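You operate a simulated robot arm through the tools that you are given. There is no shell and no other tool.

You run a simulated robot arm. Do the job below in one go: nothing can be reset, and whatever is moved stays where it is left.

Task
Tidy up at the open layer of the half-laid pile. At the end: the white pot with a grey lid (marked "LOT 92") is on the top of the pile lift; the cream cedar ticket with a wooden foot is on the fenced end of the piling bench; the cream birch ticket with a wooden foot from the open layer of the half-laid pile is on the laid row of the half-laid pile; the cream alder ticket with a wooden foot from the open layer of the half-laid pile is on the laid row of the half-laid pile; whatever was shut is shut again. Leave all else as you found it, and nothing knocked over. Set down upright: alder ticket with a wooden foot, birch ticket with a wooden foot, cedar ticket with a wooden foot, white pot with a grey lid.

Only the result counts: the job must be done as asked and must still hold three seconds after the hand-in. Knocking over, shifting, dropping, spilling or breaking anything else fails it. Lids that push on must go on centred and level and be pressed home; caps that screw on are set level and turned clockwise until they are tight.

Robot
A 6-joint arm with a two-finger gripper, fixed in place. Base frame: the origin is on the floor under the middle of its stand, x ahead of it, y to its left, z up; the work surface is at about z = 0.7. Units: m, degrees, N and s.
With the tool pointing down near the work surface it reaches from about 0.38 to 0.68 m from the base axis. Its first joint turns from -66.0 to 66.0 degrees. Payload 2.45 kg.
Tool frame: the origin (TCP) lies between the finger pads and is the grasp point; the fingertips stand 0.03 m ahead of it; z points along the fingers, y is the line along which they close. The gripper opens to 0.106 m; its body begins 0.079 m behind the TCP.
Orientation is that of the tool frame in the base frame, as a unit quaternion [w, x, y, z]. With the fingers straight down and closing along the base's y, the tool's x points along the base's -x, its y along +y and its z along -z.

Tools
- The arm moves only by the tool move_arm. Its argument "moves" is a list of rows, each a list of 7 numbers: the shift along the tool's x, y, z in units of 250 mm (1.0 is 250 mm), then the turn, a rotation vector about the tool's x, y, z in units of 120 degrees (1.0 is 120 degrees), then the finger opening in m, from 0 to 0.106. In form: [[x, y, z, rx, ry, rz, gripper], ...]. A call has 1 to 20 rows; each row is the pose to reach, as a shift and turn from the pose commanded when the call began, along the tool's axes at that moment. A call with a number of a shift or a turn outside -1 to 1 is refused whole. Rows are played at 5 a second. More than 0.05 m and 8.6 degrees between two rows, or a gripper value outside its range, and nothing of the call is played. A pose out of reach is approached as far as the arm can. The call stops where the force on the tool passes 40 N (or 10 N more than at its start, if that is more) or the arm is blocked; 0.2 s more then pass. The fingers move at their own pace (about 0.153 m/s each) and stop on an object; they squeeze with about 27 N. The grip force told is the motor's: it shows also when the fingers shut on nothing. Time passes only in rows, and 0.2 s behind the last, so rows that repeat a pose let the fingers close. The reply holds the time, the measured pose of the TCP, the force on the tool along the base axes, the opening and the grip force, in the units named above and with some noise, with the torque about the TCP (base axes, N m) and any sound that the robot's microphone picked up.
- Cameras (640 x 400 px; columns grow to the right, rows downward): "scene" is fixed at [0.0496, 0.4313, 1.3755]; the picture's right is [-0.70, -0.72, 0.00], its down [-0.60, 0.58, -0.56] and it looks along [0.40, -0.39, -0.83] (base axes); focal length 373 px, centre (320, 200). "wrist" rides on the gripper at [0.076, -0.002, -0.106] in the tool frame; the picture's right is [0.02, 1.00, 0.00], its down [-0.78, 0.02, -0.62] and it looks along [-0.62, 0.01, 0.78] (tool axes); focal length 247 px, centre (320, 200). There is no depth. A picture from a camera that has moved, and an enlarged one, comes with that camera's place and axes in the base frame and with its lens.
- snapshot(camera): a new picture of that camera. The clock stands still meanwhile.
- inspect(camera, box): a new picture of the part [left, top, right, bottom] of that camera's present view, enlarged. The clock stands still meanwhile.
- hand_in(): hands the job in; it is judged then, once.

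Nothing tells you positions but the pictures and the camera data. Unless the task says otherwise, let go and move clear before handing in.

The tools are called as a command line: name --pt "numbers of a row" for each row, then --argument value for the rest, lists and objects as JSON in quotes. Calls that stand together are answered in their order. move_arm: Moves the arm, as the interface text tells. Its arguments: {"type":"object","properties":{"moves":{"type":"array","items":{"type":"array","items":{"type":"number"}}}},"required":["moves"]} The other tools are called the same way: snapshot (camera) takes a picture; inspect (camera, box) takes an enlarged picture of a part of a camera's view; hand_in () hands the job in.

At the start:

```text
time: 0.0
tcp_pos: [0.3774, 0.1643, 0.9715]
orientation: [0.0, 0.0, 1.0, -0.001]
wrist_force: [0.1, 0.2, -0.6]
wrist_torque: [-0.01, -0.03, -0.02]
width: 0.1061
grip_force: 0.0
```

scene: 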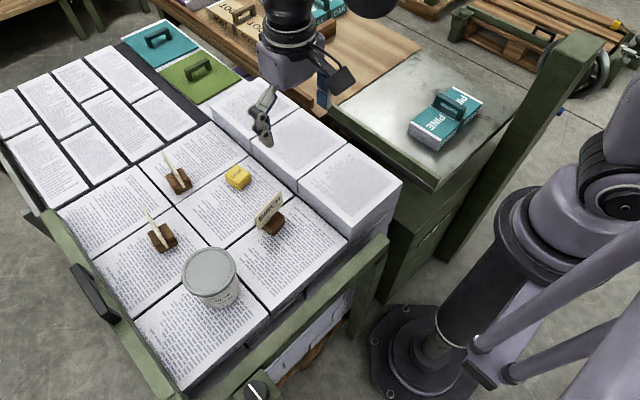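
wrist: 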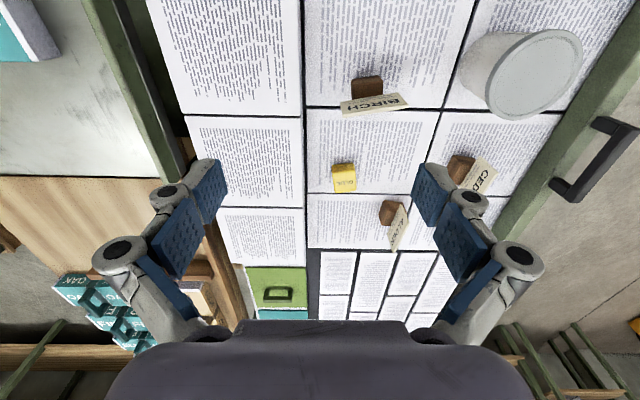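

I see a pile with an open layer holding three tickets on wooden feet, a yellow block and the white pot. I'll take closer looks before moving anything.

inspect --camera "scene" --box '[120, 120, 320, 320]'

inspect --camera "scene" --box '[320, 0, 640, 200]'

inspect --camera "scene" --box '[100, 0, 420, 200]'

inspect --camera "scene" --box '[0, 200, 320, 400]'

inspect --camera "wrist" --box '[0, 160, 320, 360]'

inspect --camera "wrist" --box '[320, 0, 640, 260]'

```text
2.00 times, centred on (220, 220) of scene
camera zoom: at [0.0496, 0.4313, 1.3755], right [-0.7, -0.72, 0.0], down [-0.6, 0.58, -0.56], along [0.4, -0.39, -0.83], focal length 747 px, centre (520, 160)
```

zoom: 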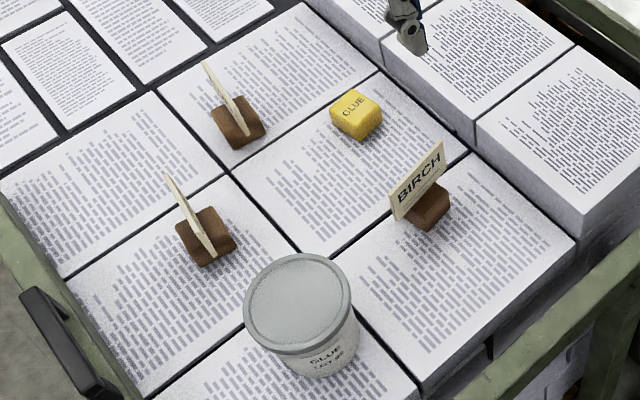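

```text
2.00 times, centred on (480, 100) of scene
camera zoom: at [0.0496, 0.4313, 1.3755], right [-0.7, -0.72, 0.0], down [-0.6, 0.58, -0.56], along [0.4, -0.39, -0.83], focal length 747 px, centre (0, 400)
```

zoom: 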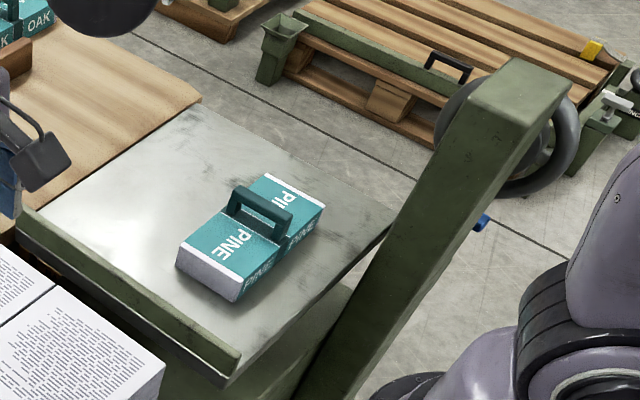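

```text
2.00 times, centred on (260, 100) of scene
camera zoom: at [0.0496, 0.4313, 1.3755], right [-0.7, -0.72, 0.0], down [-0.6, 0.58, -0.56], along [0.4, -0.39, -0.83], focal length 747 px, centre (440, 400)
```

zoom: 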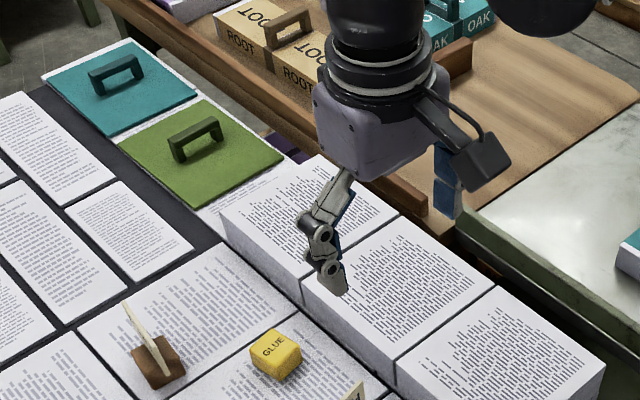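

```text
2.00 times, centred on (160, 300) of scene
camera zoom: at [0.0496, 0.4313, 1.3755], right [-0.7, -0.72, 0.0], down [-0.6, 0.58, -0.56], along [0.4, -0.39, -0.83], focal length 747 px, centre (640, 0)
```

zoom: 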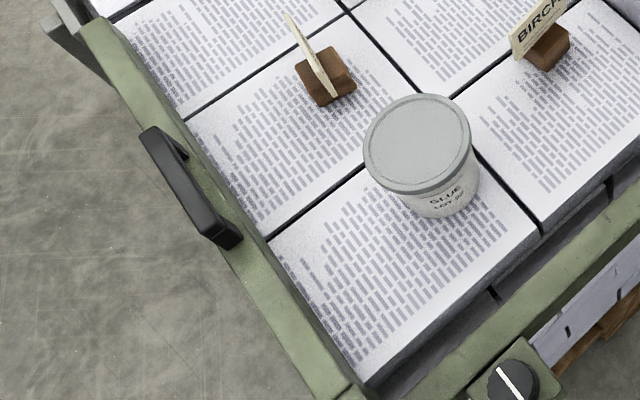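

```text
2.00 times, centred on (160, 260) of wrist
camera zoom: at [0.3032, 0.1627, 1.0783], right [-0.02, 1.0, 0.0], down [0.78, 0.02, 0.62], along [0.62, 0.01, -0.78], focal length 494 px, centre (640, 80)
```

zoom: 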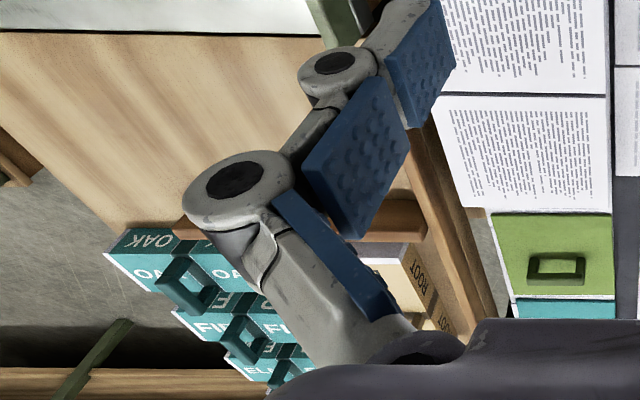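

```text
1.54 times, centred on (480, 130) of wrist
camera zoom: at [0.3032, 0.1627, 1.0783], right [-0.02, 1.0, 0.0], down [0.78, 0.02, 0.62], along [0.62, 0.01, -0.78], focal length 380 px, centre (74, 308)
```

zoom: 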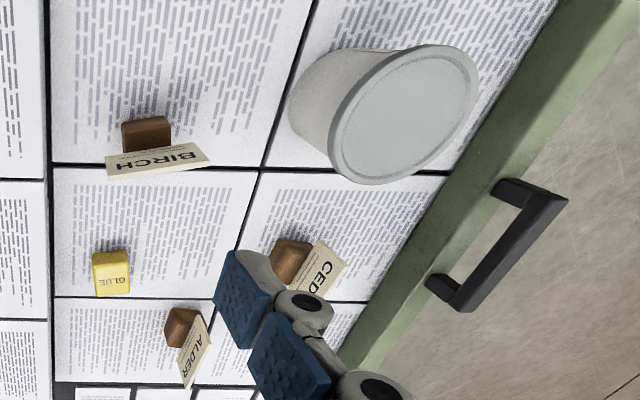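

The open layer looks to be at about z 0.70, the laid row's top at about 0.765 and the pot's lid at about (0.355, 0.39, 0.80). Next I'll swing the arm over to the right, high up, to see the metal top and the wooden bench.

move_arm --pt "0 -0.1 -0.05 0 0 0 0.106" --pt "-0.03 -0.28 -0.1 0 0 0 0.106" --pt "-0.06 -0.46 -0.12 0 0 0 0.106" --pt "-0.1 -0.64 -0.12 0 0 0 0.106" --pt "-0.12 -0.82 -0.12 0 0 0 0.106" --pt "-0.12 -1.0 -0.12 0 0 0 0.106"

```text
time: 1.4
tcp_pos: [0.4064, -0.0855, 1.0007]
orientation: [0.0, -0.002, 1.0, 0.0]
wrist_force: [0.7, -0.2, -0.1]
wrist_torque: [-0.02, 0.01, -0.02]
width: 0.1061
grip_force: 0.1
```

snapshot --camera "wrist"

snapshot --camera "scene"

```text
taken
camera wrist: at [0.3313, -0.0868, 1.1082], right [-0.02, 1.0, 0.0], down [0.78, 0.02, 0.62], along [0.62, 0.01, -0.78], focal length 247 px, centre (320, 200)
```

wrist: 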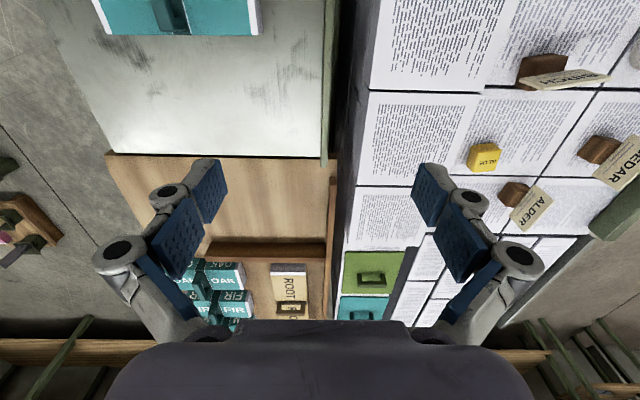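

```text
taken
```

scene: 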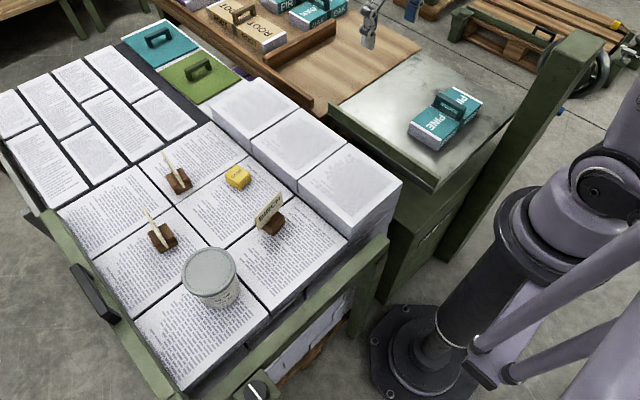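

The metal top on the green body sits at z of about 0.745, and the wooden bench beyond it has a wooden side fence and a cross bar. I'll zoom in to tell the areas apart and find out whether anything here opens or shuts.

inspect --camera "scene" --box '[200, 0, 440, 150]'

inspect --camera "scene" --box '[320, 60, 640, 260]'

inspect --camera "scene" --box '[440, 0, 640, 125]'

inspect --camera "scene" --box '[240, 200, 480, 400]'

inspect --camera "wrist" --box '[60, 0, 380, 200]'

inspect --camera "wrist" --box '[100, 200, 420, 330]'

```text
2.67 times, centred on (320, 75) of scene
camera zoom: at [0.0496, 0.4313, 1.3755], right [-0.7, -0.72, 0.0], down [-0.6, 0.58, -0.56], along [0.4, -0.39, -0.83], focal length 996 px, centre (320, 533)
```

zoom: 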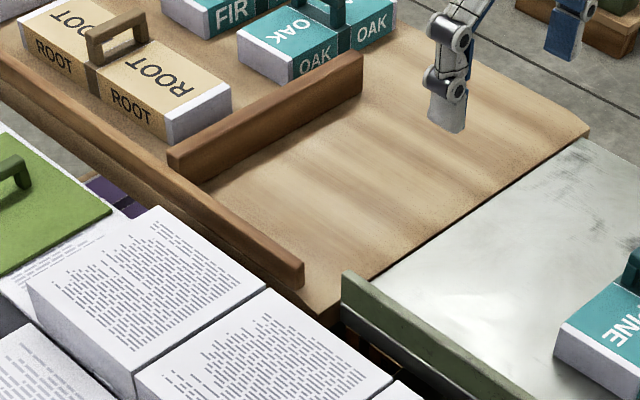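

```text
2.00 times, centred on (480, 160) of scene
camera zoom: at [0.0496, 0.4313, 1.3755], right [-0.7, -0.72, 0.0], down [-0.6, 0.58, -0.56], along [0.4, -0.39, -0.83], focal length 747 px, centre (0, 280)
```

zoom: 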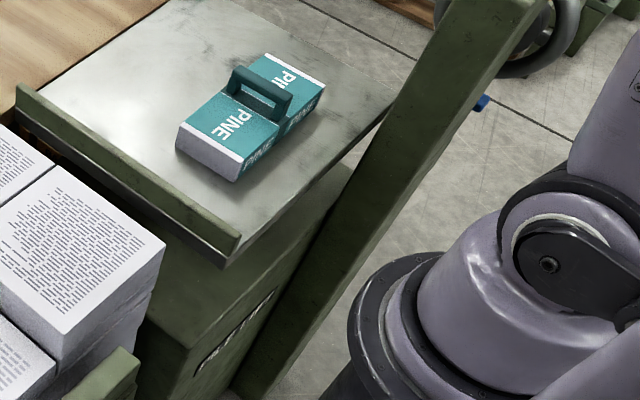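

```text
3.20 times, centred on (540, 62) of scene
camera zoom: at [0.0496, 0.4313, 1.3755], right [-0.7, -0.72, 0.0], down [-0.6, 0.58, -0.56], along [0.4, -0.39, -0.83], focal length 1195 px, centre (-384, 640)
```

zoom: 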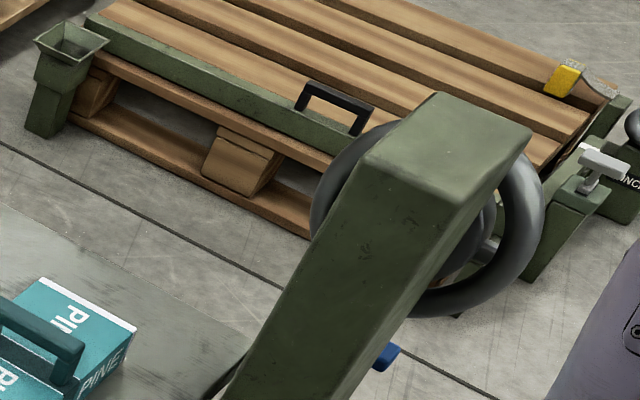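

```text
2.00 times, centred on (360, 300) of scene
camera zoom: at [0.0496, 0.4313, 1.3755], right [-0.7, -0.72, 0.0], down [-0.6, 0.58, -0.56], along [0.4, -0.39, -0.83], focal length 747 px, centre (240, 0)
```

zoom: 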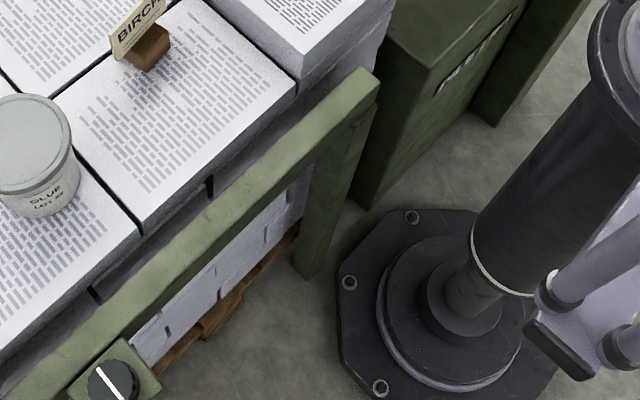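

```text
2.00 times, centred on (220, 100) of wrist
camera zoom: at [0.3313, -0.0868, 1.1082], right [-0.02, 1.0, 0.0], down [0.78, 0.02, 0.62], along [0.62, 0.01, -0.78], focal length 494 px, centre (520, 400)
```

zoom: 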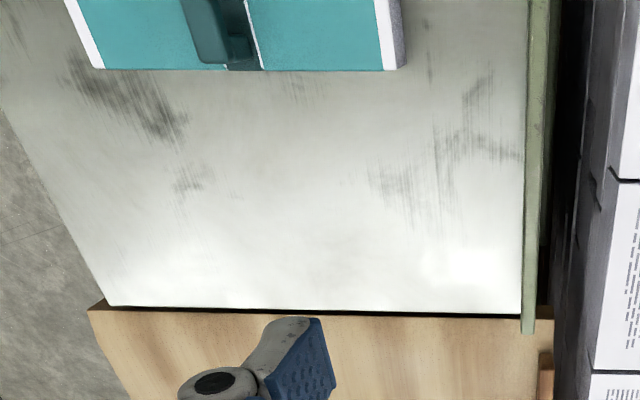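

```text
2.00 times, centred on (260, 265) of wrist
camera zoom: at [0.3313, -0.0868, 1.1082], right [-0.02, 1.0, 0.0], down [0.78, 0.02, 0.62], along [0.62, 0.01, -0.78], focal length 494 px, centre (440, 70)
```

zoom: 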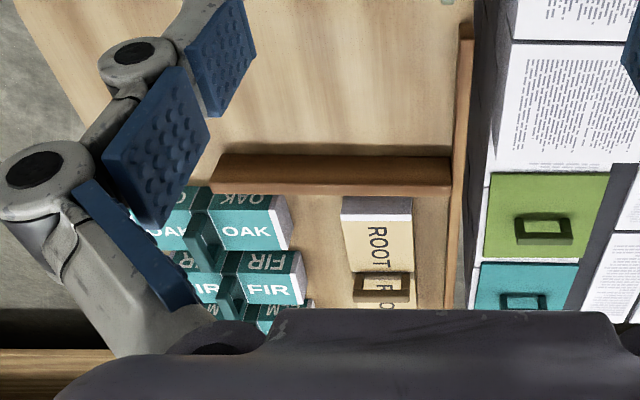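

The wooden corner inside the L-shaped fence is the bench's fenced end, and the metal top carrying the PINE bundle is the pile lift. Nothing seems to need opening, so next I'll hover over the open layer to measure the tickets and the pot.

move_arm --pt "0 0.18 0 0 0 0 0.106" --pt "0 0.37 0 0 0 0 0.106" --pt "0 0.56 0 0 0 0 0.106" --pt "0 0.75 0 0 0 0 0.106" --pt "0 0.94 0.03 0 0 0 0.106" --pt "0 1.0 0.1 0 0 0 0.106"

move_arm --pt "0 0.15 0.1 0 0 0 0.106" --pt "0 0.3 0.25 0 0 0 0.106" --pt "0 0.4 0.4 0 0 0 0.106"

snapshot --camera "wrist"

```text
time: 2.8
tcp_pos: [0.4101, 0.1661, 0.9766]
orientation: [0.0, 0.0, 1.0, 0.0]
wrist_force: [-0.2, 0.1, -0.5]
wrist_torque: [-0.03, -0.01, 0.0]
width: 0.1055
grip_force: 0.0
```

```text
refused: row 2 steps farther than a row can; nothing moved
```

```text
taken
camera wrist: at [0.3341, 0.1642, 1.0839], right [-0.02, 1.0, 0.0], down [0.78, 0.02, 0.62], along [0.62, 0.01, -0.78], focal length 247 px, centre (320, 200)
```

wrist: 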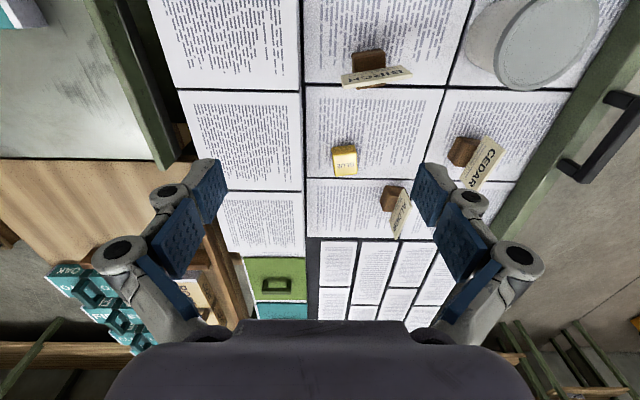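

Row 2 of that call was too big a step. I'll repeat the approach in smaller steps, down to about z 0.88 over the open layer.

move_arm --pt "0 0.12 0.08 0 0 0 0.106" --pt "0 0.24 0.18 0 0 0 0.106" --pt "0 0.36 0.28 0 0 0 0.106" --pt "0 0.44 0.38 0 0 0 0.106"

snapshot --camera "wrist"

inspect --camera "wrist" --box '[200, 0, 520, 200]'

```text
time: 3.8
tcp_pos: [0.4113, 0.2746, 0.8824]
orientation: [0.0, 0.0, 1.0, 0.0]
wrist_force: [0.7, 0.0, -0.7]
wrist_torque: [-0.01, 0.02, 0.02]
width: 0.1061
grip_force: 0.1
```

```text
taken
camera wrist: at [0.3349, 0.2734, 0.989], right [-0.02, 1.0, 0.0], down [0.78, 0.02, 0.62], along [0.62, 0.01, -0.78], focal length 247 px, centre (320, 200)
```

wrist: 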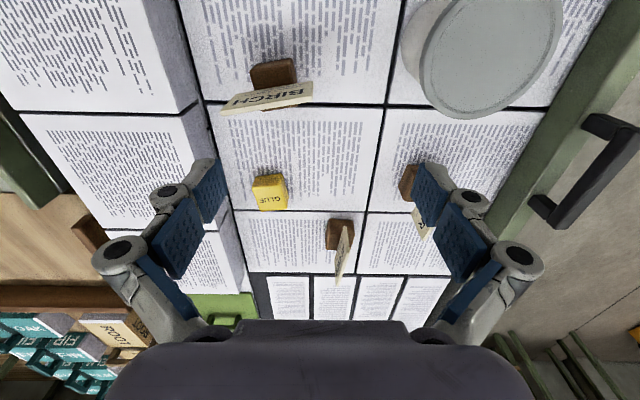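

```text
2.00 times, centred on (360, 100) of wrist
camera zoom: at [0.3349, 0.2734, 0.989], right [-0.02, 1.0, 0.0], down [0.78, 0.02, 0.62], along [0.62, 0.01, -0.78], focal length 494 px, centre (240, 400)
```

zoom: 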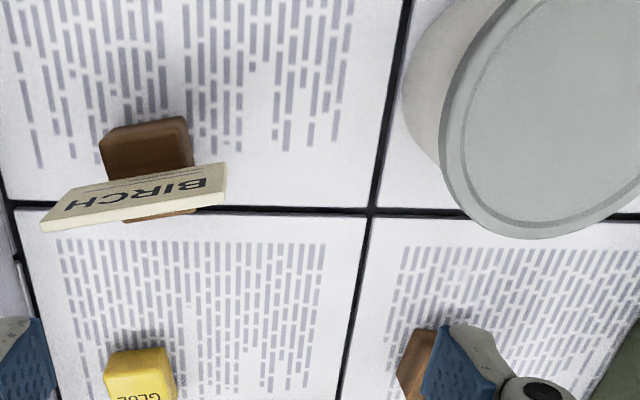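

The birch foot is centred near (0.403, 0.229) and is about 4 cm wide. Its card runs roughly along y, turned about 12°, so I'll turn the gripper about 78° to close across the card and check from above it.

move_arm --pt "0.003 -0.018 0 0 0 0.065 0.106" --pt "0.007 -0.036 0 0 0 0.13 0.106" --pt "0.01 -0.055 0 0 0 0.195 0.106" --pt "0.013 -0.073 0 0 0 0.26 0.106" --pt "0.017 -0.091 0 0 0 0.325 0.106" --pt "0.02 -0.109 0 0 0 0.39 0.106" --pt "0.023 -0.127 0 0 0 0.455 0.106" --pt "0.027 -0.146 0 0 0 0.52 0.106" --pt "0.03 -0.164 0 0 0 0.585 0.106" --pt "0.033 -0.182 0 0 0 0.65 0.106" --pt "0.033 -0.182 0 0 0 0.65 0.106"

snapshot --camera "wrist"

snapshot --camera "scene"

```text
time: 6.2
tcp_pos: [0.401, 0.2295, 0.8819]
orientation: [0.0, 0.63, 0.776, 0.001]
wrist_force: [-0.1, 0.1, 0.8]
wrist_torque: [0.0, 0.01, 0.01]
width: 0.1057
grip_force: 0.1
```

```text
taken
camera wrist: at [0.3848, 0.3033, 0.9887], right [0.97, 0.23, 0.0], down [0.18, -0.76, 0.62], along [0.14, -0.61, -0.78], focal length 247 px, centre (320, 200)
```

wrist: 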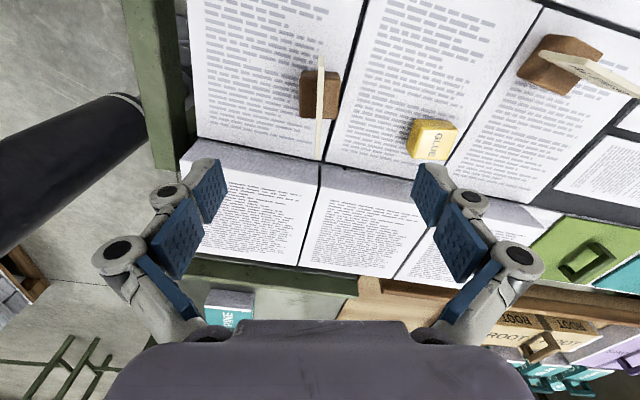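

```text
taken
```

scene: 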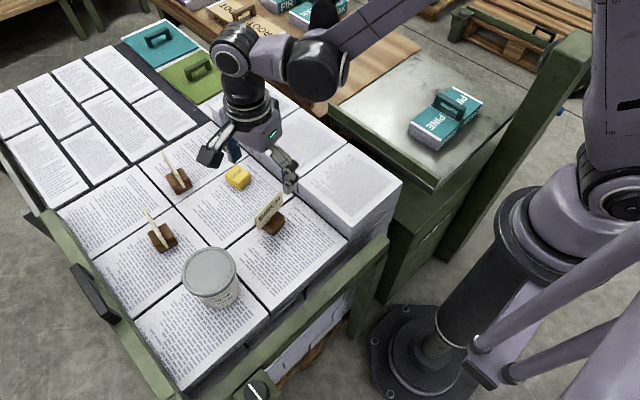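

inspect --camera "wrist" --box '[240, 30, 400, 180]'

inspect --camera "wrist" --box '[480, 20, 640, 120]'

```text
2.67 times, centred on (320, 105) of wrist
camera zoom: at [0.3848, 0.3033, 0.9887], right [0.97, 0.23, 0.0], down [0.18, -0.76, 0.62], along [0.14, -0.61, -0.78], focal length 659 px, centre (320, 453)
```

zoom: 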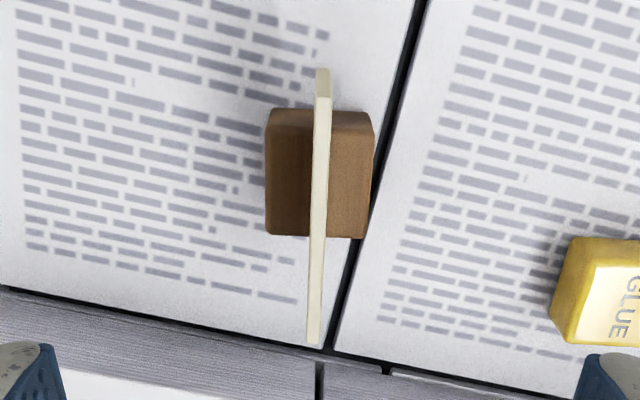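

```text
4.00 times, centred on (560, 70) of wrist
camera zoom: at [0.3848, 0.3033, 0.9887], right [0.97, 0.23, 0.0], down [0.18, -0.76, 0.62], along [0.14, -0.61, -0.78], focal length 988 px, centre (-640, 720)
```

zoom: 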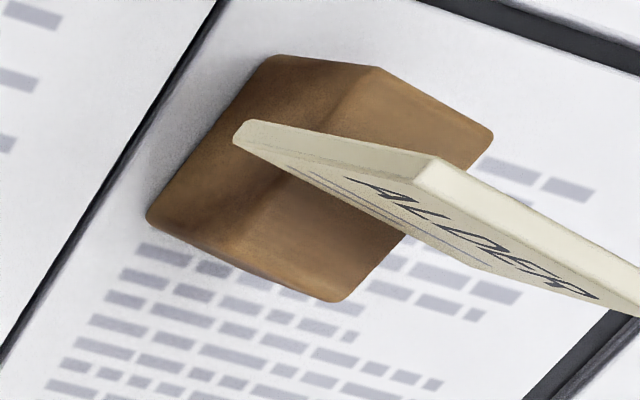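

The gripper is lined up with the birch ticket, with its card edge-on and centred. I'll descend to a TCP height of about 0.74 and then close on the foot.

move_arm --pt "0 0 0.18 0 0 0 0.106" --pt "0.002 0 0.34 0 0 0 0.106" --pt "0.005 0 0.46 0 0 0 0.106" --pt "0.005 0 0.53 0 0 0 0.106" --pt "0.005 0 0.565 0 0 0 0.106" --pt "0.005 0 0.565 0 0 0 0.106"

snapshot --camera "wrist"

inspect --camera "scene" --box '[200, 120, 360, 260]'

```text
time: 7.6
tcp_pos: [0.3986, 0.2291, 0.7411]
orientation: [0.0, 0.629, 0.777, 0.001]
wrist_force: [0.1, 0.0, -1.0]
wrist_torque: [-0.01, -0.01, 0.01]
width: 0.106
grip_force: 0.0
```

```text
taken
camera wrist: at [0.3826, 0.3045, 0.8474], right [0.97, 0.23, 0.0], down [0.18, -0.76, 0.62], along [0.14, -0.6, -0.78], focal length 247 px, centre (320, 200)
```

wrist: 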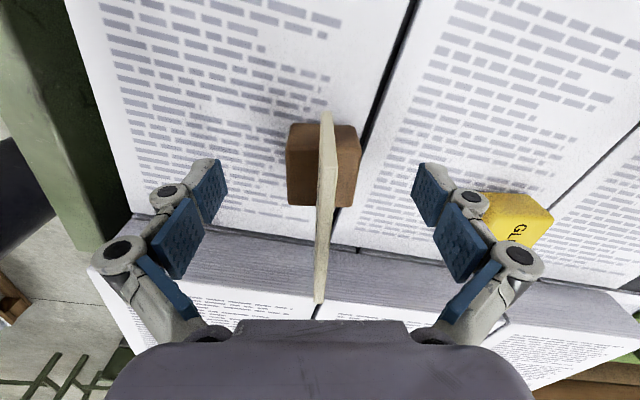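

```text
2.86 times, centred on (280, 190) of scene
camera zoom: at [0.0496, 0.4313, 1.3755], right [-0.7, -0.72, 0.0], down [-0.6, 0.58, -0.56], along [0.4, -0.39, -0.83], focal length 1067 px, centre (434, 229)
```

zoom: 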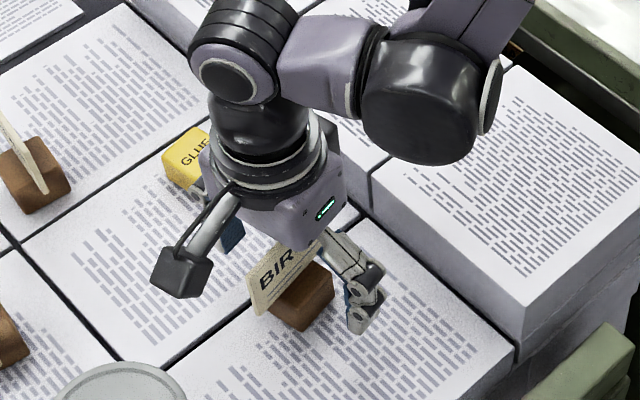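

The foot sits centred between the fingertips and clear of everything else. I'll close on it.

move_arm --pt "0 0 0 0 0 0 0.07" --pt "0 0 0 0 0 0 0.05" --pt "0 0 0 0 0 0 0.02" --pt "0 0 0 0 0 0 0.02" --pt "0 0 0 0 0 0 0.02"

snapshot --camera "wrist"

```text
time: 8.8
tcp_pos: [0.399, 0.2289, 0.7409]
orientation: [0.0, 0.629, 0.777, 0.001]
wrist_force: [0.6, 0.2, 3.2]
wrist_torque: [0.05, 0.0, -0.02]
width: 0.0389
grip_force: 27.2
```

```text
taken
camera wrist: at [0.3826, 0.3044, 0.8478], right [0.97, 0.23, 0.0], down [0.18, -0.76, 0.62], along [0.14, -0.6, -0.78], focal length 247 px, centre (320, 200)
```

wrist: 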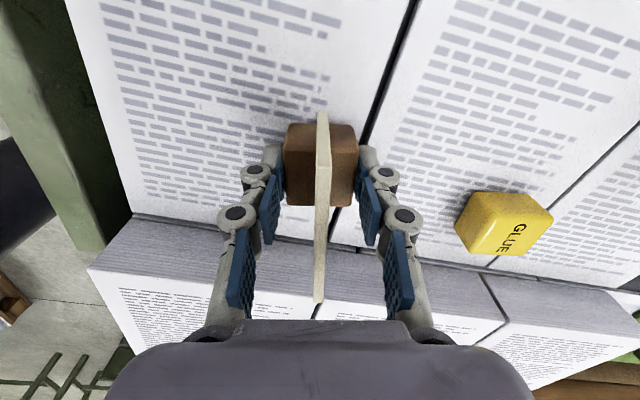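

The foot is held at 0.039 m wide. I'll lift straight up a little and check it before carrying it over to the laid row.

move_arm --pt "0 0 -0.04 0 0 0 0.02" --pt "0 0 -0.12 0 0 0 0.02" --pt "0 0 -0.24 0 0 0 0.02" --pt "0 0 -0.38 0 0 0 0.02" --pt "0 0 -0.5 0 0 0 0.02"

snapshot --camera "wrist"

snapshot --camera "scene"

```text
time: 10.0
tcp_pos: [0.3979, 0.2299, 0.8653]
orientation: [0.0, 0.63, 0.777, 0.0]
wrist_force: [0.7, -0.5, -0.2]
wrist_torque: [0.01, 0.0, -0.01]
width: 0.0388
grip_force: 26.9
```

```text
taken
camera wrist: at [0.3819, 0.3049, 0.9719], right [0.97, 0.23, 0.0], down [0.18, -0.76, 0.62], along [0.14, -0.6, -0.78], focal length 247 px, centre (320, 200)
```

wrist: 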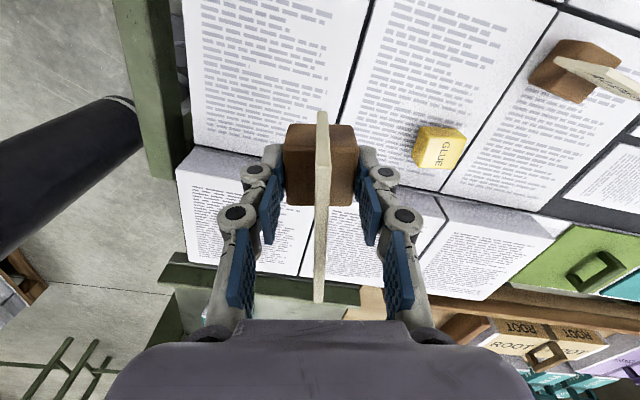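

```text
taken
```

scene: 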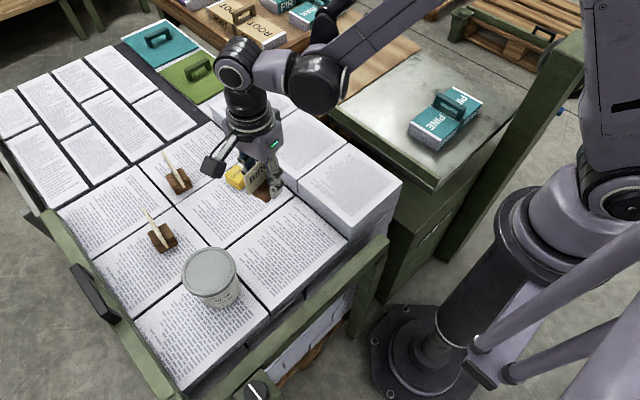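

It lifted cleanly and stays level. I'll carry it over the middle block of the laid row, near (0.47, 0.07).

move_arm --pt "-0.13 0.03 -0.02 0 0 0 0.02" --pt "-0.27 0.06 -0.02 0 0 0 0.02" --pt "-0.41 0.09 -0.02 0 0 0 0.02" --pt "-0.55 0.12 -0.02 0 0 0 0.02" --pt "-0.682 0.151 -0.02 0 0 0 0.02" --pt "-0.682 0.151 -0.02 0 0 0 0.02"

snapshot --camera "wrist"

inspect --camera "scene" --box '[200, 60, 420, 240]'

```text
time: 11.4
tcp_pos: [0.4711, 0.0707, 0.8725]
orientation: [0.0, 0.629, 0.777, 0.001]
wrist_force: [-1.0, 0.1, -0.5]
wrist_torque: [0.02, -0.03, 0.02]
width: 0.0389
grip_force: 27.4
```

```text
taken
camera wrist: at [0.4546, 0.1458, 0.9777], right [0.97, 0.23, 0.0], down [0.18, -0.76, 0.62], along [0.14, -0.6, -0.78], focal length 247 px, centre (320, 200)
```

wrist: 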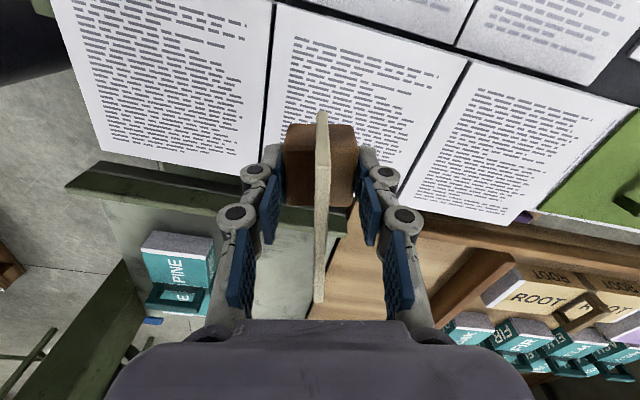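

```text
2.22 times, centred on (310, 150) of scene
camera zoom: at [0.0496, 0.4313, 1.3755], right [-0.7, -0.72, 0.0], down [-0.6, 0.58, -0.56], along [0.4, -0.39, -0.83], focal length 830 px, centre (342, 311)
```

zoom: 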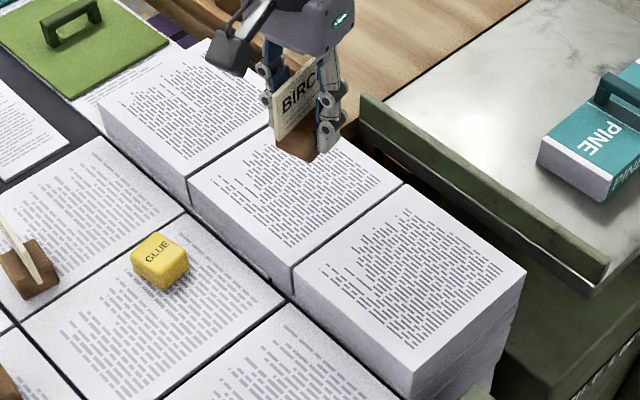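

The block's top spans x 0.426–0.573 and y 0–0.14, so this spot is well centred. I'll come down in small steps and feel for contact.

move_arm --pt "0 0 0.08 0 0 0 0.02" --pt "0 0 0.16 0 0 0 0.02" --pt "0 0 0.2 0 0 0 0.02" --pt "0 0 0.22 0 0 0 0.02" --pt "0 0 0.22 0 0 0 0.02"

inspect --camera "scene" --box '[240, 70, 380, 180]'

inspect --camera "wrist" --box '[240, 60, 400, 240]'

```text
time: 12.6
tcp_pos: [0.4718, 0.0718, 0.8147]
orientation: [0.0, 0.63, 0.777, -0.001]
wrist_force: [0.7, -0.2, -0.7]
wrist_torque: [-0.01, 0.02, 0.0]
width: 0.0387
grip_force: 27.0
```

```text
3.64 times, centred on (310, 125) of scene
camera zoom: at [0.0496, 0.4313, 1.3755], right [-0.7, -0.72, 0.0], down [-0.6, 0.58, -0.56], along [0.4, -0.39, -0.83], focal length 1358 px, centre (356, 473)
```

zoom: 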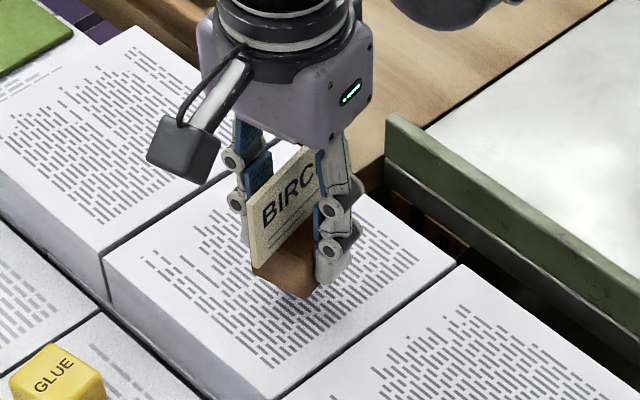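

```text
2.22 times, centred on (320, 150) of wrist
camera zoom: at [0.4552, 0.1468, 0.9214], right [0.97, 0.23, 0.0], down [0.18, -0.76, 0.62], along [0.14, -0.6, -0.78], focal length 549 px, centre (320, 311)
```

zoom: 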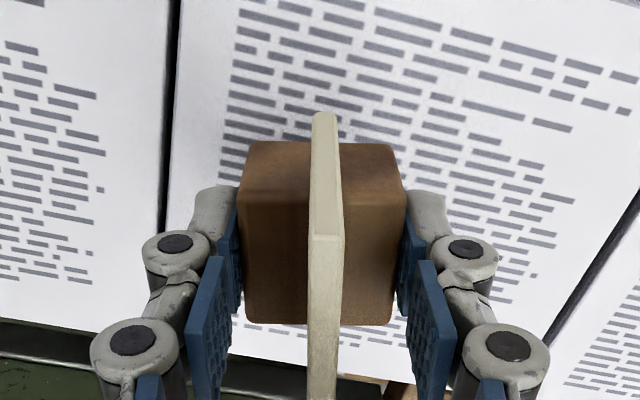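

move_arm --pt "0 0 0.01 0 0 0 0.02" --pt "0 0 0.02 0 0 0 0.02" --pt "0 0 0.02 0 0 0 0.02"

move_arm --pt "0 0 0.01 0 0 0 0.02" --pt "0 0 0.02 0 0 0 0.02" --pt "0 0 0.02 0 0 0 0.02"

```text
time: 13.4
tcp_pos: [0.4717, 0.0723, 0.8101]
orientation: [0.0, 0.629, 0.777, 0.0]
wrist_force: [0.0, 0.5, -0.1]
wrist_torque: [-0.06, 0.02, -0.02]
width: 0.0386
grip_force: 26.9
```

```text
time: 14.2
tcp_pos: [0.4721, 0.0724, 0.8039]
orientation: [0.0, 0.629, 0.778, 0.0]
wrist_force: [0.2, -0.1, -0.1]
wrist_torque: [-0.02, -0.01, -0.01]
width: 0.0389
grip_force: 26.7
```

move_arm --pt "0 0 0.01 0 0 0 0.02" --pt "0 0 0.015 0 0 0 0.02" --pt "0 0 0.015 0 0 0 0.02"

inspect --camera "scene" --box '[240, 70, 380, 180]'

```text
time: 15.0
tcp_pos: [0.4705, 0.0713, 0.8016]
orientation: [0.0, 0.629, 0.778, 0.0]
wrist_force: [-0.1, 0.6, 0.0]
wrist_torque: [0.01, 0.02, 0.01]
width: 0.0389
grip_force: 26.9
```

```text
3.64 times, centred on (310, 125) of scene
camera zoom: at [0.0496, 0.4313, 1.3755], right [-0.7, -0.72, 0.0], down [-0.6, 0.58, -0.56], along [0.4, -0.39, -0.83], focal length 1358 px, centre (356, 473)
```

zoom: 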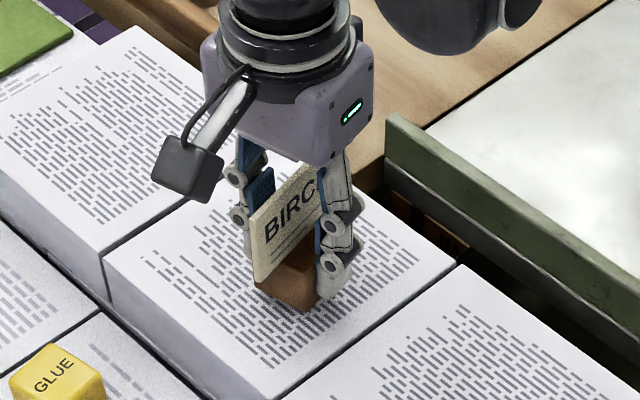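

move_arm --pt "0 0 0.01 0 0 0 0.02" --pt "0 0 0.02 0 0 0 0.02" --pt "0 0 0.02 0 0 0 0.02"

move_arm --pt "0 0 0.01 0 0 0 0.02" --pt "0 0 0.02 0 0 0 0.02" --pt "0 0 0.02 0 0 0 0.02"

```text
time: 15.8
tcp_pos: [0.4716, 0.0703, 0.7958]
orientation: [0.0, 0.629, 0.777, 0.0]
wrist_force: [-0.4, -0.2, -0.6]
wrist_torque: [0.01, 0.03, 0.03]
width: 0.0389
grip_force: 26.3
```

```text
time: 16.6
tcp_pos: [0.4721, 0.0711, 0.7921]
orientation: [0.0, 0.629, 0.777, 0.0]
wrist_force: [0.9, 0.0, 2.3]
wrist_torque: [-0.04, 0.03, -0.02]
width: 0.0389
grip_force: 27.1
```

move_arm --pt "0 0 0.005 0 0 0 0.02" --pt "0 0 0.005 0 0 0 0.02"

inspect --camera "scene" --box '[240, 70, 380, 180]'

```text
time: 17.2
tcp_pos: [0.4725, 0.0708, 0.7912]
orientation: [0.0, 0.628, 0.778, 0.0]
wrist_force: [1.4, 0.7, 29.8]
wrist_torque: [-0.02, -0.03, -0.01]
width: 0.0388
grip_force: 26.9
```

```text
3.64 times, centred on (310, 125) of scene
camera zoom: at [0.0492, 0.4312, 1.3756], right [-0.7, -0.72, 0.0], down [-0.6, 0.58, -0.56], along [0.4, -0.39, -0.83], focal length 1358 px, centre (356, 473)
```

zoom: 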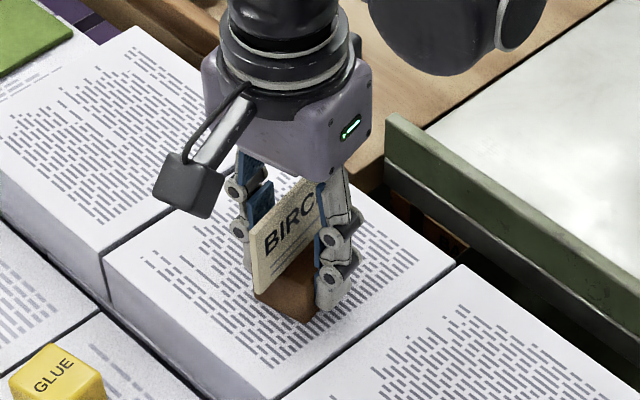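

I have firm contact at TCP z of about 0.791, so the laid row is about 5 cm above the open layer. I'll ease off 1 mm, open the fingers and rise clear.

move_arm --pt "0 0 -0.005 0 0 0 0.02" --pt "0 0 -0.005 0 0 0 0.05" --pt "0 0 -0.005 0 0 0 0.09" --pt "0 0 -0.005 0 0 0 0.1" --pt "0 0 -0.005 0 0 0 0.1"

snapshot --camera "wrist"

```text
time: 18.4
tcp_pos: [0.4715, 0.0709, 0.7913]
orientation: [0.0, 0.63, 0.777, 0.0]
wrist_force: [-0.4, -0.6, 0.8]
wrist_torque: [-0.01, -0.01, 0.02]
width: 0.0998
grip_force: 0.1
```

```text
taken
camera wrist: at [0.4562, 0.1455, 0.8986], right [0.97, 0.23, 0.0], down [0.18, -0.76, 0.62], along [0.14, -0.6, -0.78], focal length 247 px, centre (320, 200)
```

wrist: 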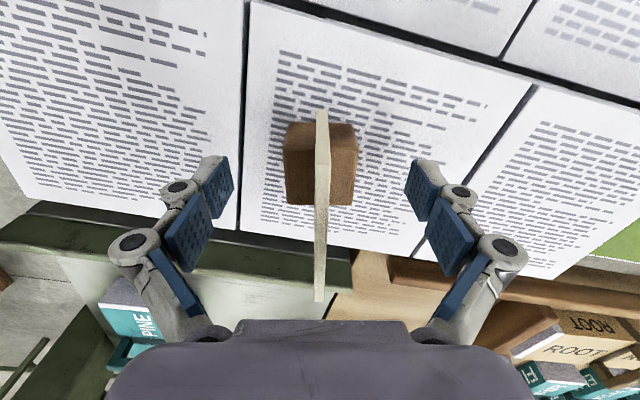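

The birch ticket stands free on the laid row. I'll rise straight up, then turn and move toward the alder ticket, which I estimate is near (0.628, 0.309) with its card running roughly along x.

move_arm --pt "0 0 -0.1 0 0 0 0.1" --pt "0 0 -0.25 0 0 0 0.1" --pt "0 0 -0.42 0 0 0 0.1" --pt "0 0 -0.58 0 0 0 0.1"

move_arm --pt "0.082 0.054 0 0 0 -0.059 0.1" --pt "0.165 0.107 0 0 0 -0.119 0.1" --pt "0.247 0.161 0 0 0 -0.178 0.1" --pt "0.329 0.214 0 0 0 -0.237 0.1" --pt "0.411 0.268 0 0 0 -0.297 0.1" --pt "0.494 0.322 0 0 0 -0.356 0.1" --pt "0.576 0.375 0 0 0 -0.415 0.1" --pt "0.658 0.429 0 0 0 -0.474 0.1" --pt "0.741 0.482 0 0 0 -0.534 0.1" --pt "0.823 0.536 0 0 0 -0.593 0.1" --pt "0.823 0.536 0 0 0 -0.593 0.1"

snapshot --camera "wrist"

snapshot --camera "scene"

```text
time: 19.4
tcp_pos: [0.4711, 0.0726, 0.9355]
orientation: [0.0, 0.63, 0.777, 0.0]
wrist_force: [0.7, -0.1, 0.2]
wrist_torque: [0.03, 0.01, 0.01]
width: 0.1001
grip_force: 0.1
```

```text
time: 21.8
tcp_pos: [0.5594, 0.2995, 0.935]
orientation: [0.0, 0.058, 0.998, 0.0]
wrist_force: [-0.4, 0.0, 0.5]
wrist_torque: [-0.02, 0.0, 0.0]
width: 0.1
grip_force: 0.0
```

```text
taken
camera wrist: at [0.4856, 0.3075, 1.0411], right [0.1, 1.0, 0.0], down [0.78, -0.08, 0.62], along [0.62, -0.06, -0.78], focal length 247 px, centre (320, 200)
```

wrist: 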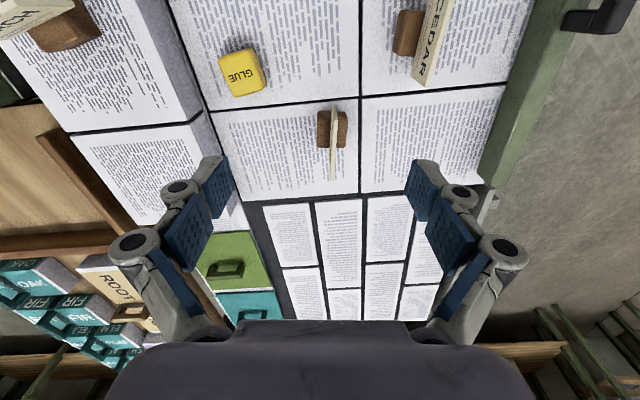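

```text
taken
```

scene: 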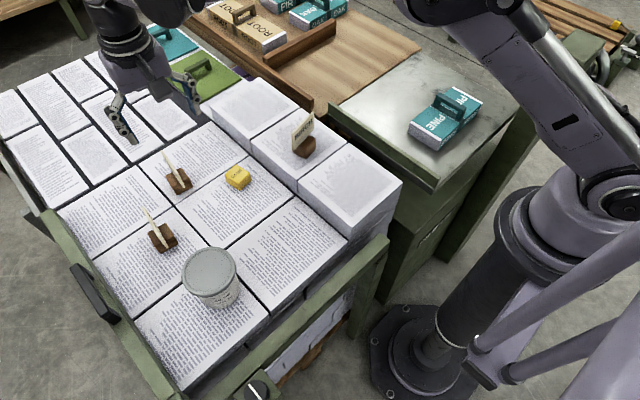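

inspect --camera "wrist" --box '[240, 60, 440, 200]'

inspect --camera "wrist" --box '[340, 0, 500, 100]'

inspect --camera "scene" --box '[250, 90, 370, 180]'

```text
2.86 times, centred on (340, 130) of wrist
camera zoom: at [0.4856, 0.3075, 1.0411], right [0.1, 1.0, 0.0], down [0.78, -0.08, 0.62], along [0.62, -0.06, -0.78], focal length 706 px, centre (263, 400)
```

zoom: 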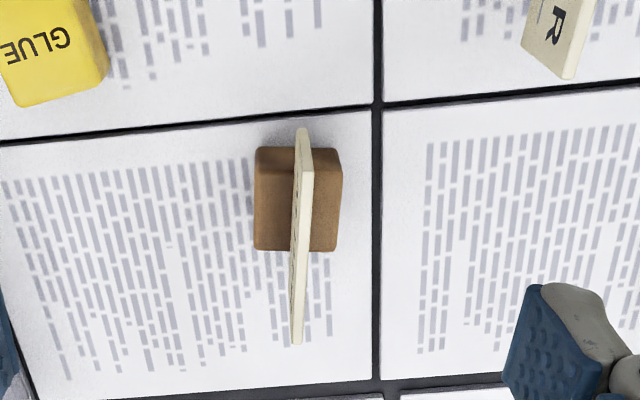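

```text
4.00 times, centred on (420, 50) of wrist
camera zoom: at [0.4856, 0.3075, 1.0411], right [0.1, 1.0, 0.0], down [0.78, -0.08, 0.62], along [0.62, -0.06, -0.78], focal length 988 px, centre (-80, 800)
```

zoom: 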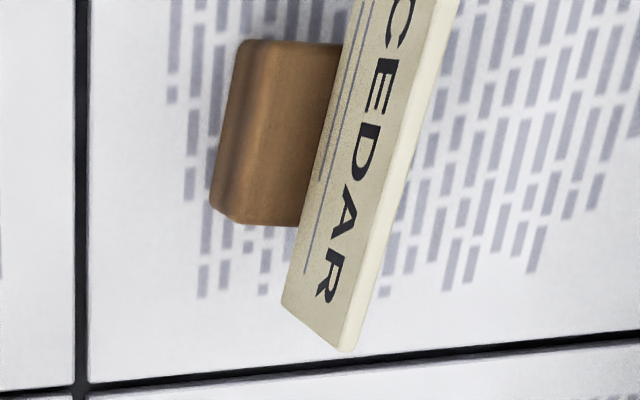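

```text
4.44 times, centred on (310, 135) of scene
camera zoom: at [0.0496, 0.4313, 1.3755], right [-0.7, -0.72, 0.0], down [-0.6, 0.58, -0.56], along [0.4, -0.39, -0.83], focal length 1659 px, centre (364, 489)
```

zoom: 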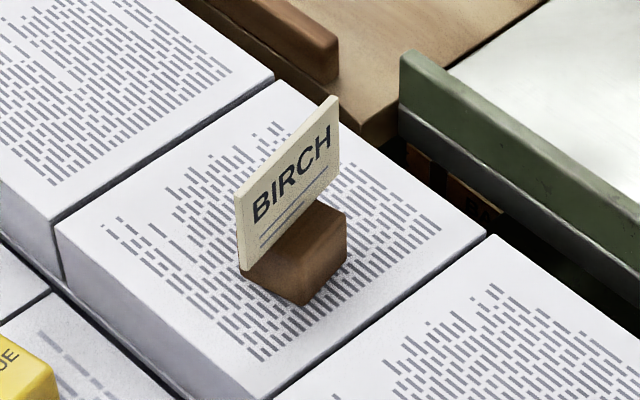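

Alder's foot is centred near (0.623, 0.311), which is at the edge of reach. I'll move above it and see how close a vertical tool can get.

move_arm --pt "-0.08 0.025 0.1 0 0 0 0.1" --pt "-0.16 0.05 0.2 0 0 0 0.1" --pt "-0.2476 0.074 0.3 0 0 0 0.1" --pt "-0.2476 0.074 0.3 0 0 0 0.1"

snapshot --camera "wrist"

```text
time: 22.8
tcp_pos: [0.6246, 0.3118, 0.8592]
orientation: [0.0, 0.058, 0.998, 0.0]
wrist_force: [0.6, 0.8, -0.2]
wrist_torque: [0.02, -0.02, 0.0]
width: 0.0997
grip_force: 0.1
```

```text
taken
camera wrist: at [0.5492, 0.3189, 0.9659], right [0.1, 1.0, 0.0], down [0.78, -0.08, 0.62], along [0.62, -0.06, -0.78], focal length 247 px, centre (320, 200)
```

wrist: 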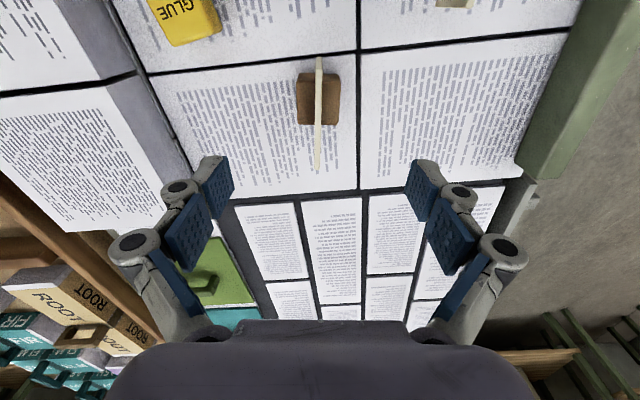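

move_arm --pt "0.01 0 0.12 0 0 0 0.1" --pt "0.016 0 0.24 0 0 0 0.1" --pt "0.016 0 0.24 0 0 0 0.1"

inspect --camera "wrist" --box '[220, 60, 420, 220]'

```text
time: 23.6
tcp_pos: [0.6209, 0.3127, 0.7997]
orientation: [0.0, 0.059, 0.998, -0.001]
wrist_force: [-0.5, -0.5, 0.8]
wrist_torque: [-0.02, 0.0, -0.03]
width: 0.0999
grip_force: 0.1
```

```text
2.50 times, centred on (320, 140) of wrist
camera zoom: at [0.5449, 0.3203, 0.9068], right [0.1, 1.0, 0.0], down [0.78, -0.08, 0.62], along [0.62, -0.06, -0.78], focal length 617 px, centre (320, 350)
```

zoom: 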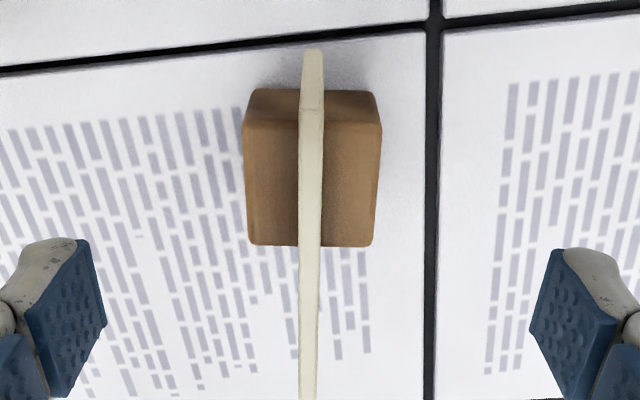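

move_arm --pt "-0.003 -0.008 0.1 0 0 0 0.1" --pt "-0.005 -0.008 0.18 0 0 0 0.1" --pt "-0.005 -0.008 0.233 0 0 0 0.1" --pt "-0.005 -0.008 0.233 0 0 0 0.1"

snapshot --camera "wrist"

```text
time: 24.6
tcp_pos: [0.6089, 0.3032, 0.7464]
orientation: [0.001, 0.06, 0.998, 0.001]
wrist_force: [-0.1, -0.9, -0.5]
wrist_torque: [0.0, -0.01, 0.0]
width: 0.0998
grip_force: 0.0
out of reach, approached as far as the arm can: row 1, 2, 3, 4
```

```text
taken
camera wrist: at [0.5342, 0.3107, 0.8546], right [0.1, 1.0, 0.0], down [0.78, -0.08, 0.62], along [0.62, -0.06, -0.78], focal length 247 px, centre (320, 200)
```

wrist: 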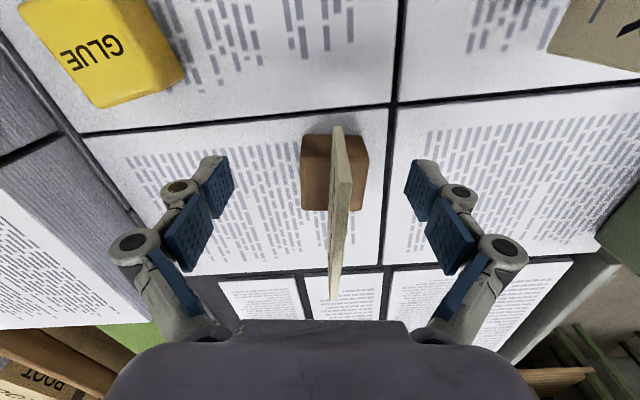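

Straight down it stops about 14 mm short. I'll go back up to the reachable height, lean the tool 12° outward in the plane of the card, and then descend again.

move_arm --pt "0.01 0 -0.12 0 0 0 0.1" --pt "0.0175 0 -0.233 0 0 0 0.1" --pt "0.0175 0 -0.233 0 -0.05 0 0.1" --pt "0.0175 0 -0.233 0 -0.1 0 0.1" --pt "0.0175 0 -0.233 0 -0.1 0 0.1"

snapshot --camera "wrist"

```text
time: 25.8
tcp_pos: [0.6039, 0.3033, 0.8068]
orientation: [0.105, 0.06, 0.993, -0.006]
wrist_force: [-0.6, -0.4, 0.1]
wrist_torque: [-0.01, -0.01, -0.03]
width: 0.0999
grip_force: 0.2
```

```text
taken
camera wrist: at [0.509, 0.3137, 0.8949], right [0.1, 1.0, 0.0], down [0.63, -0.06, 0.77], along [0.77, -0.08, -0.64], focal length 247 px, centre (320, 200)
```

wrist: 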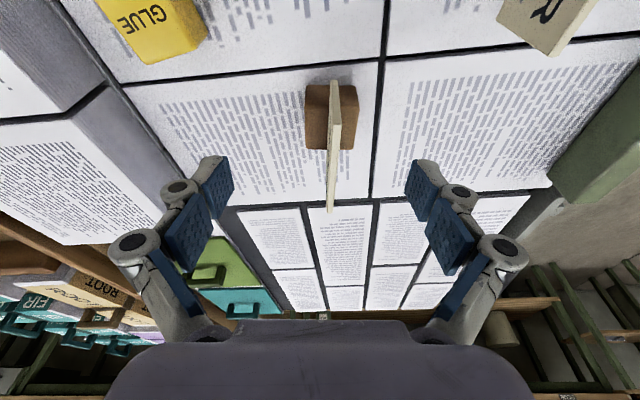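

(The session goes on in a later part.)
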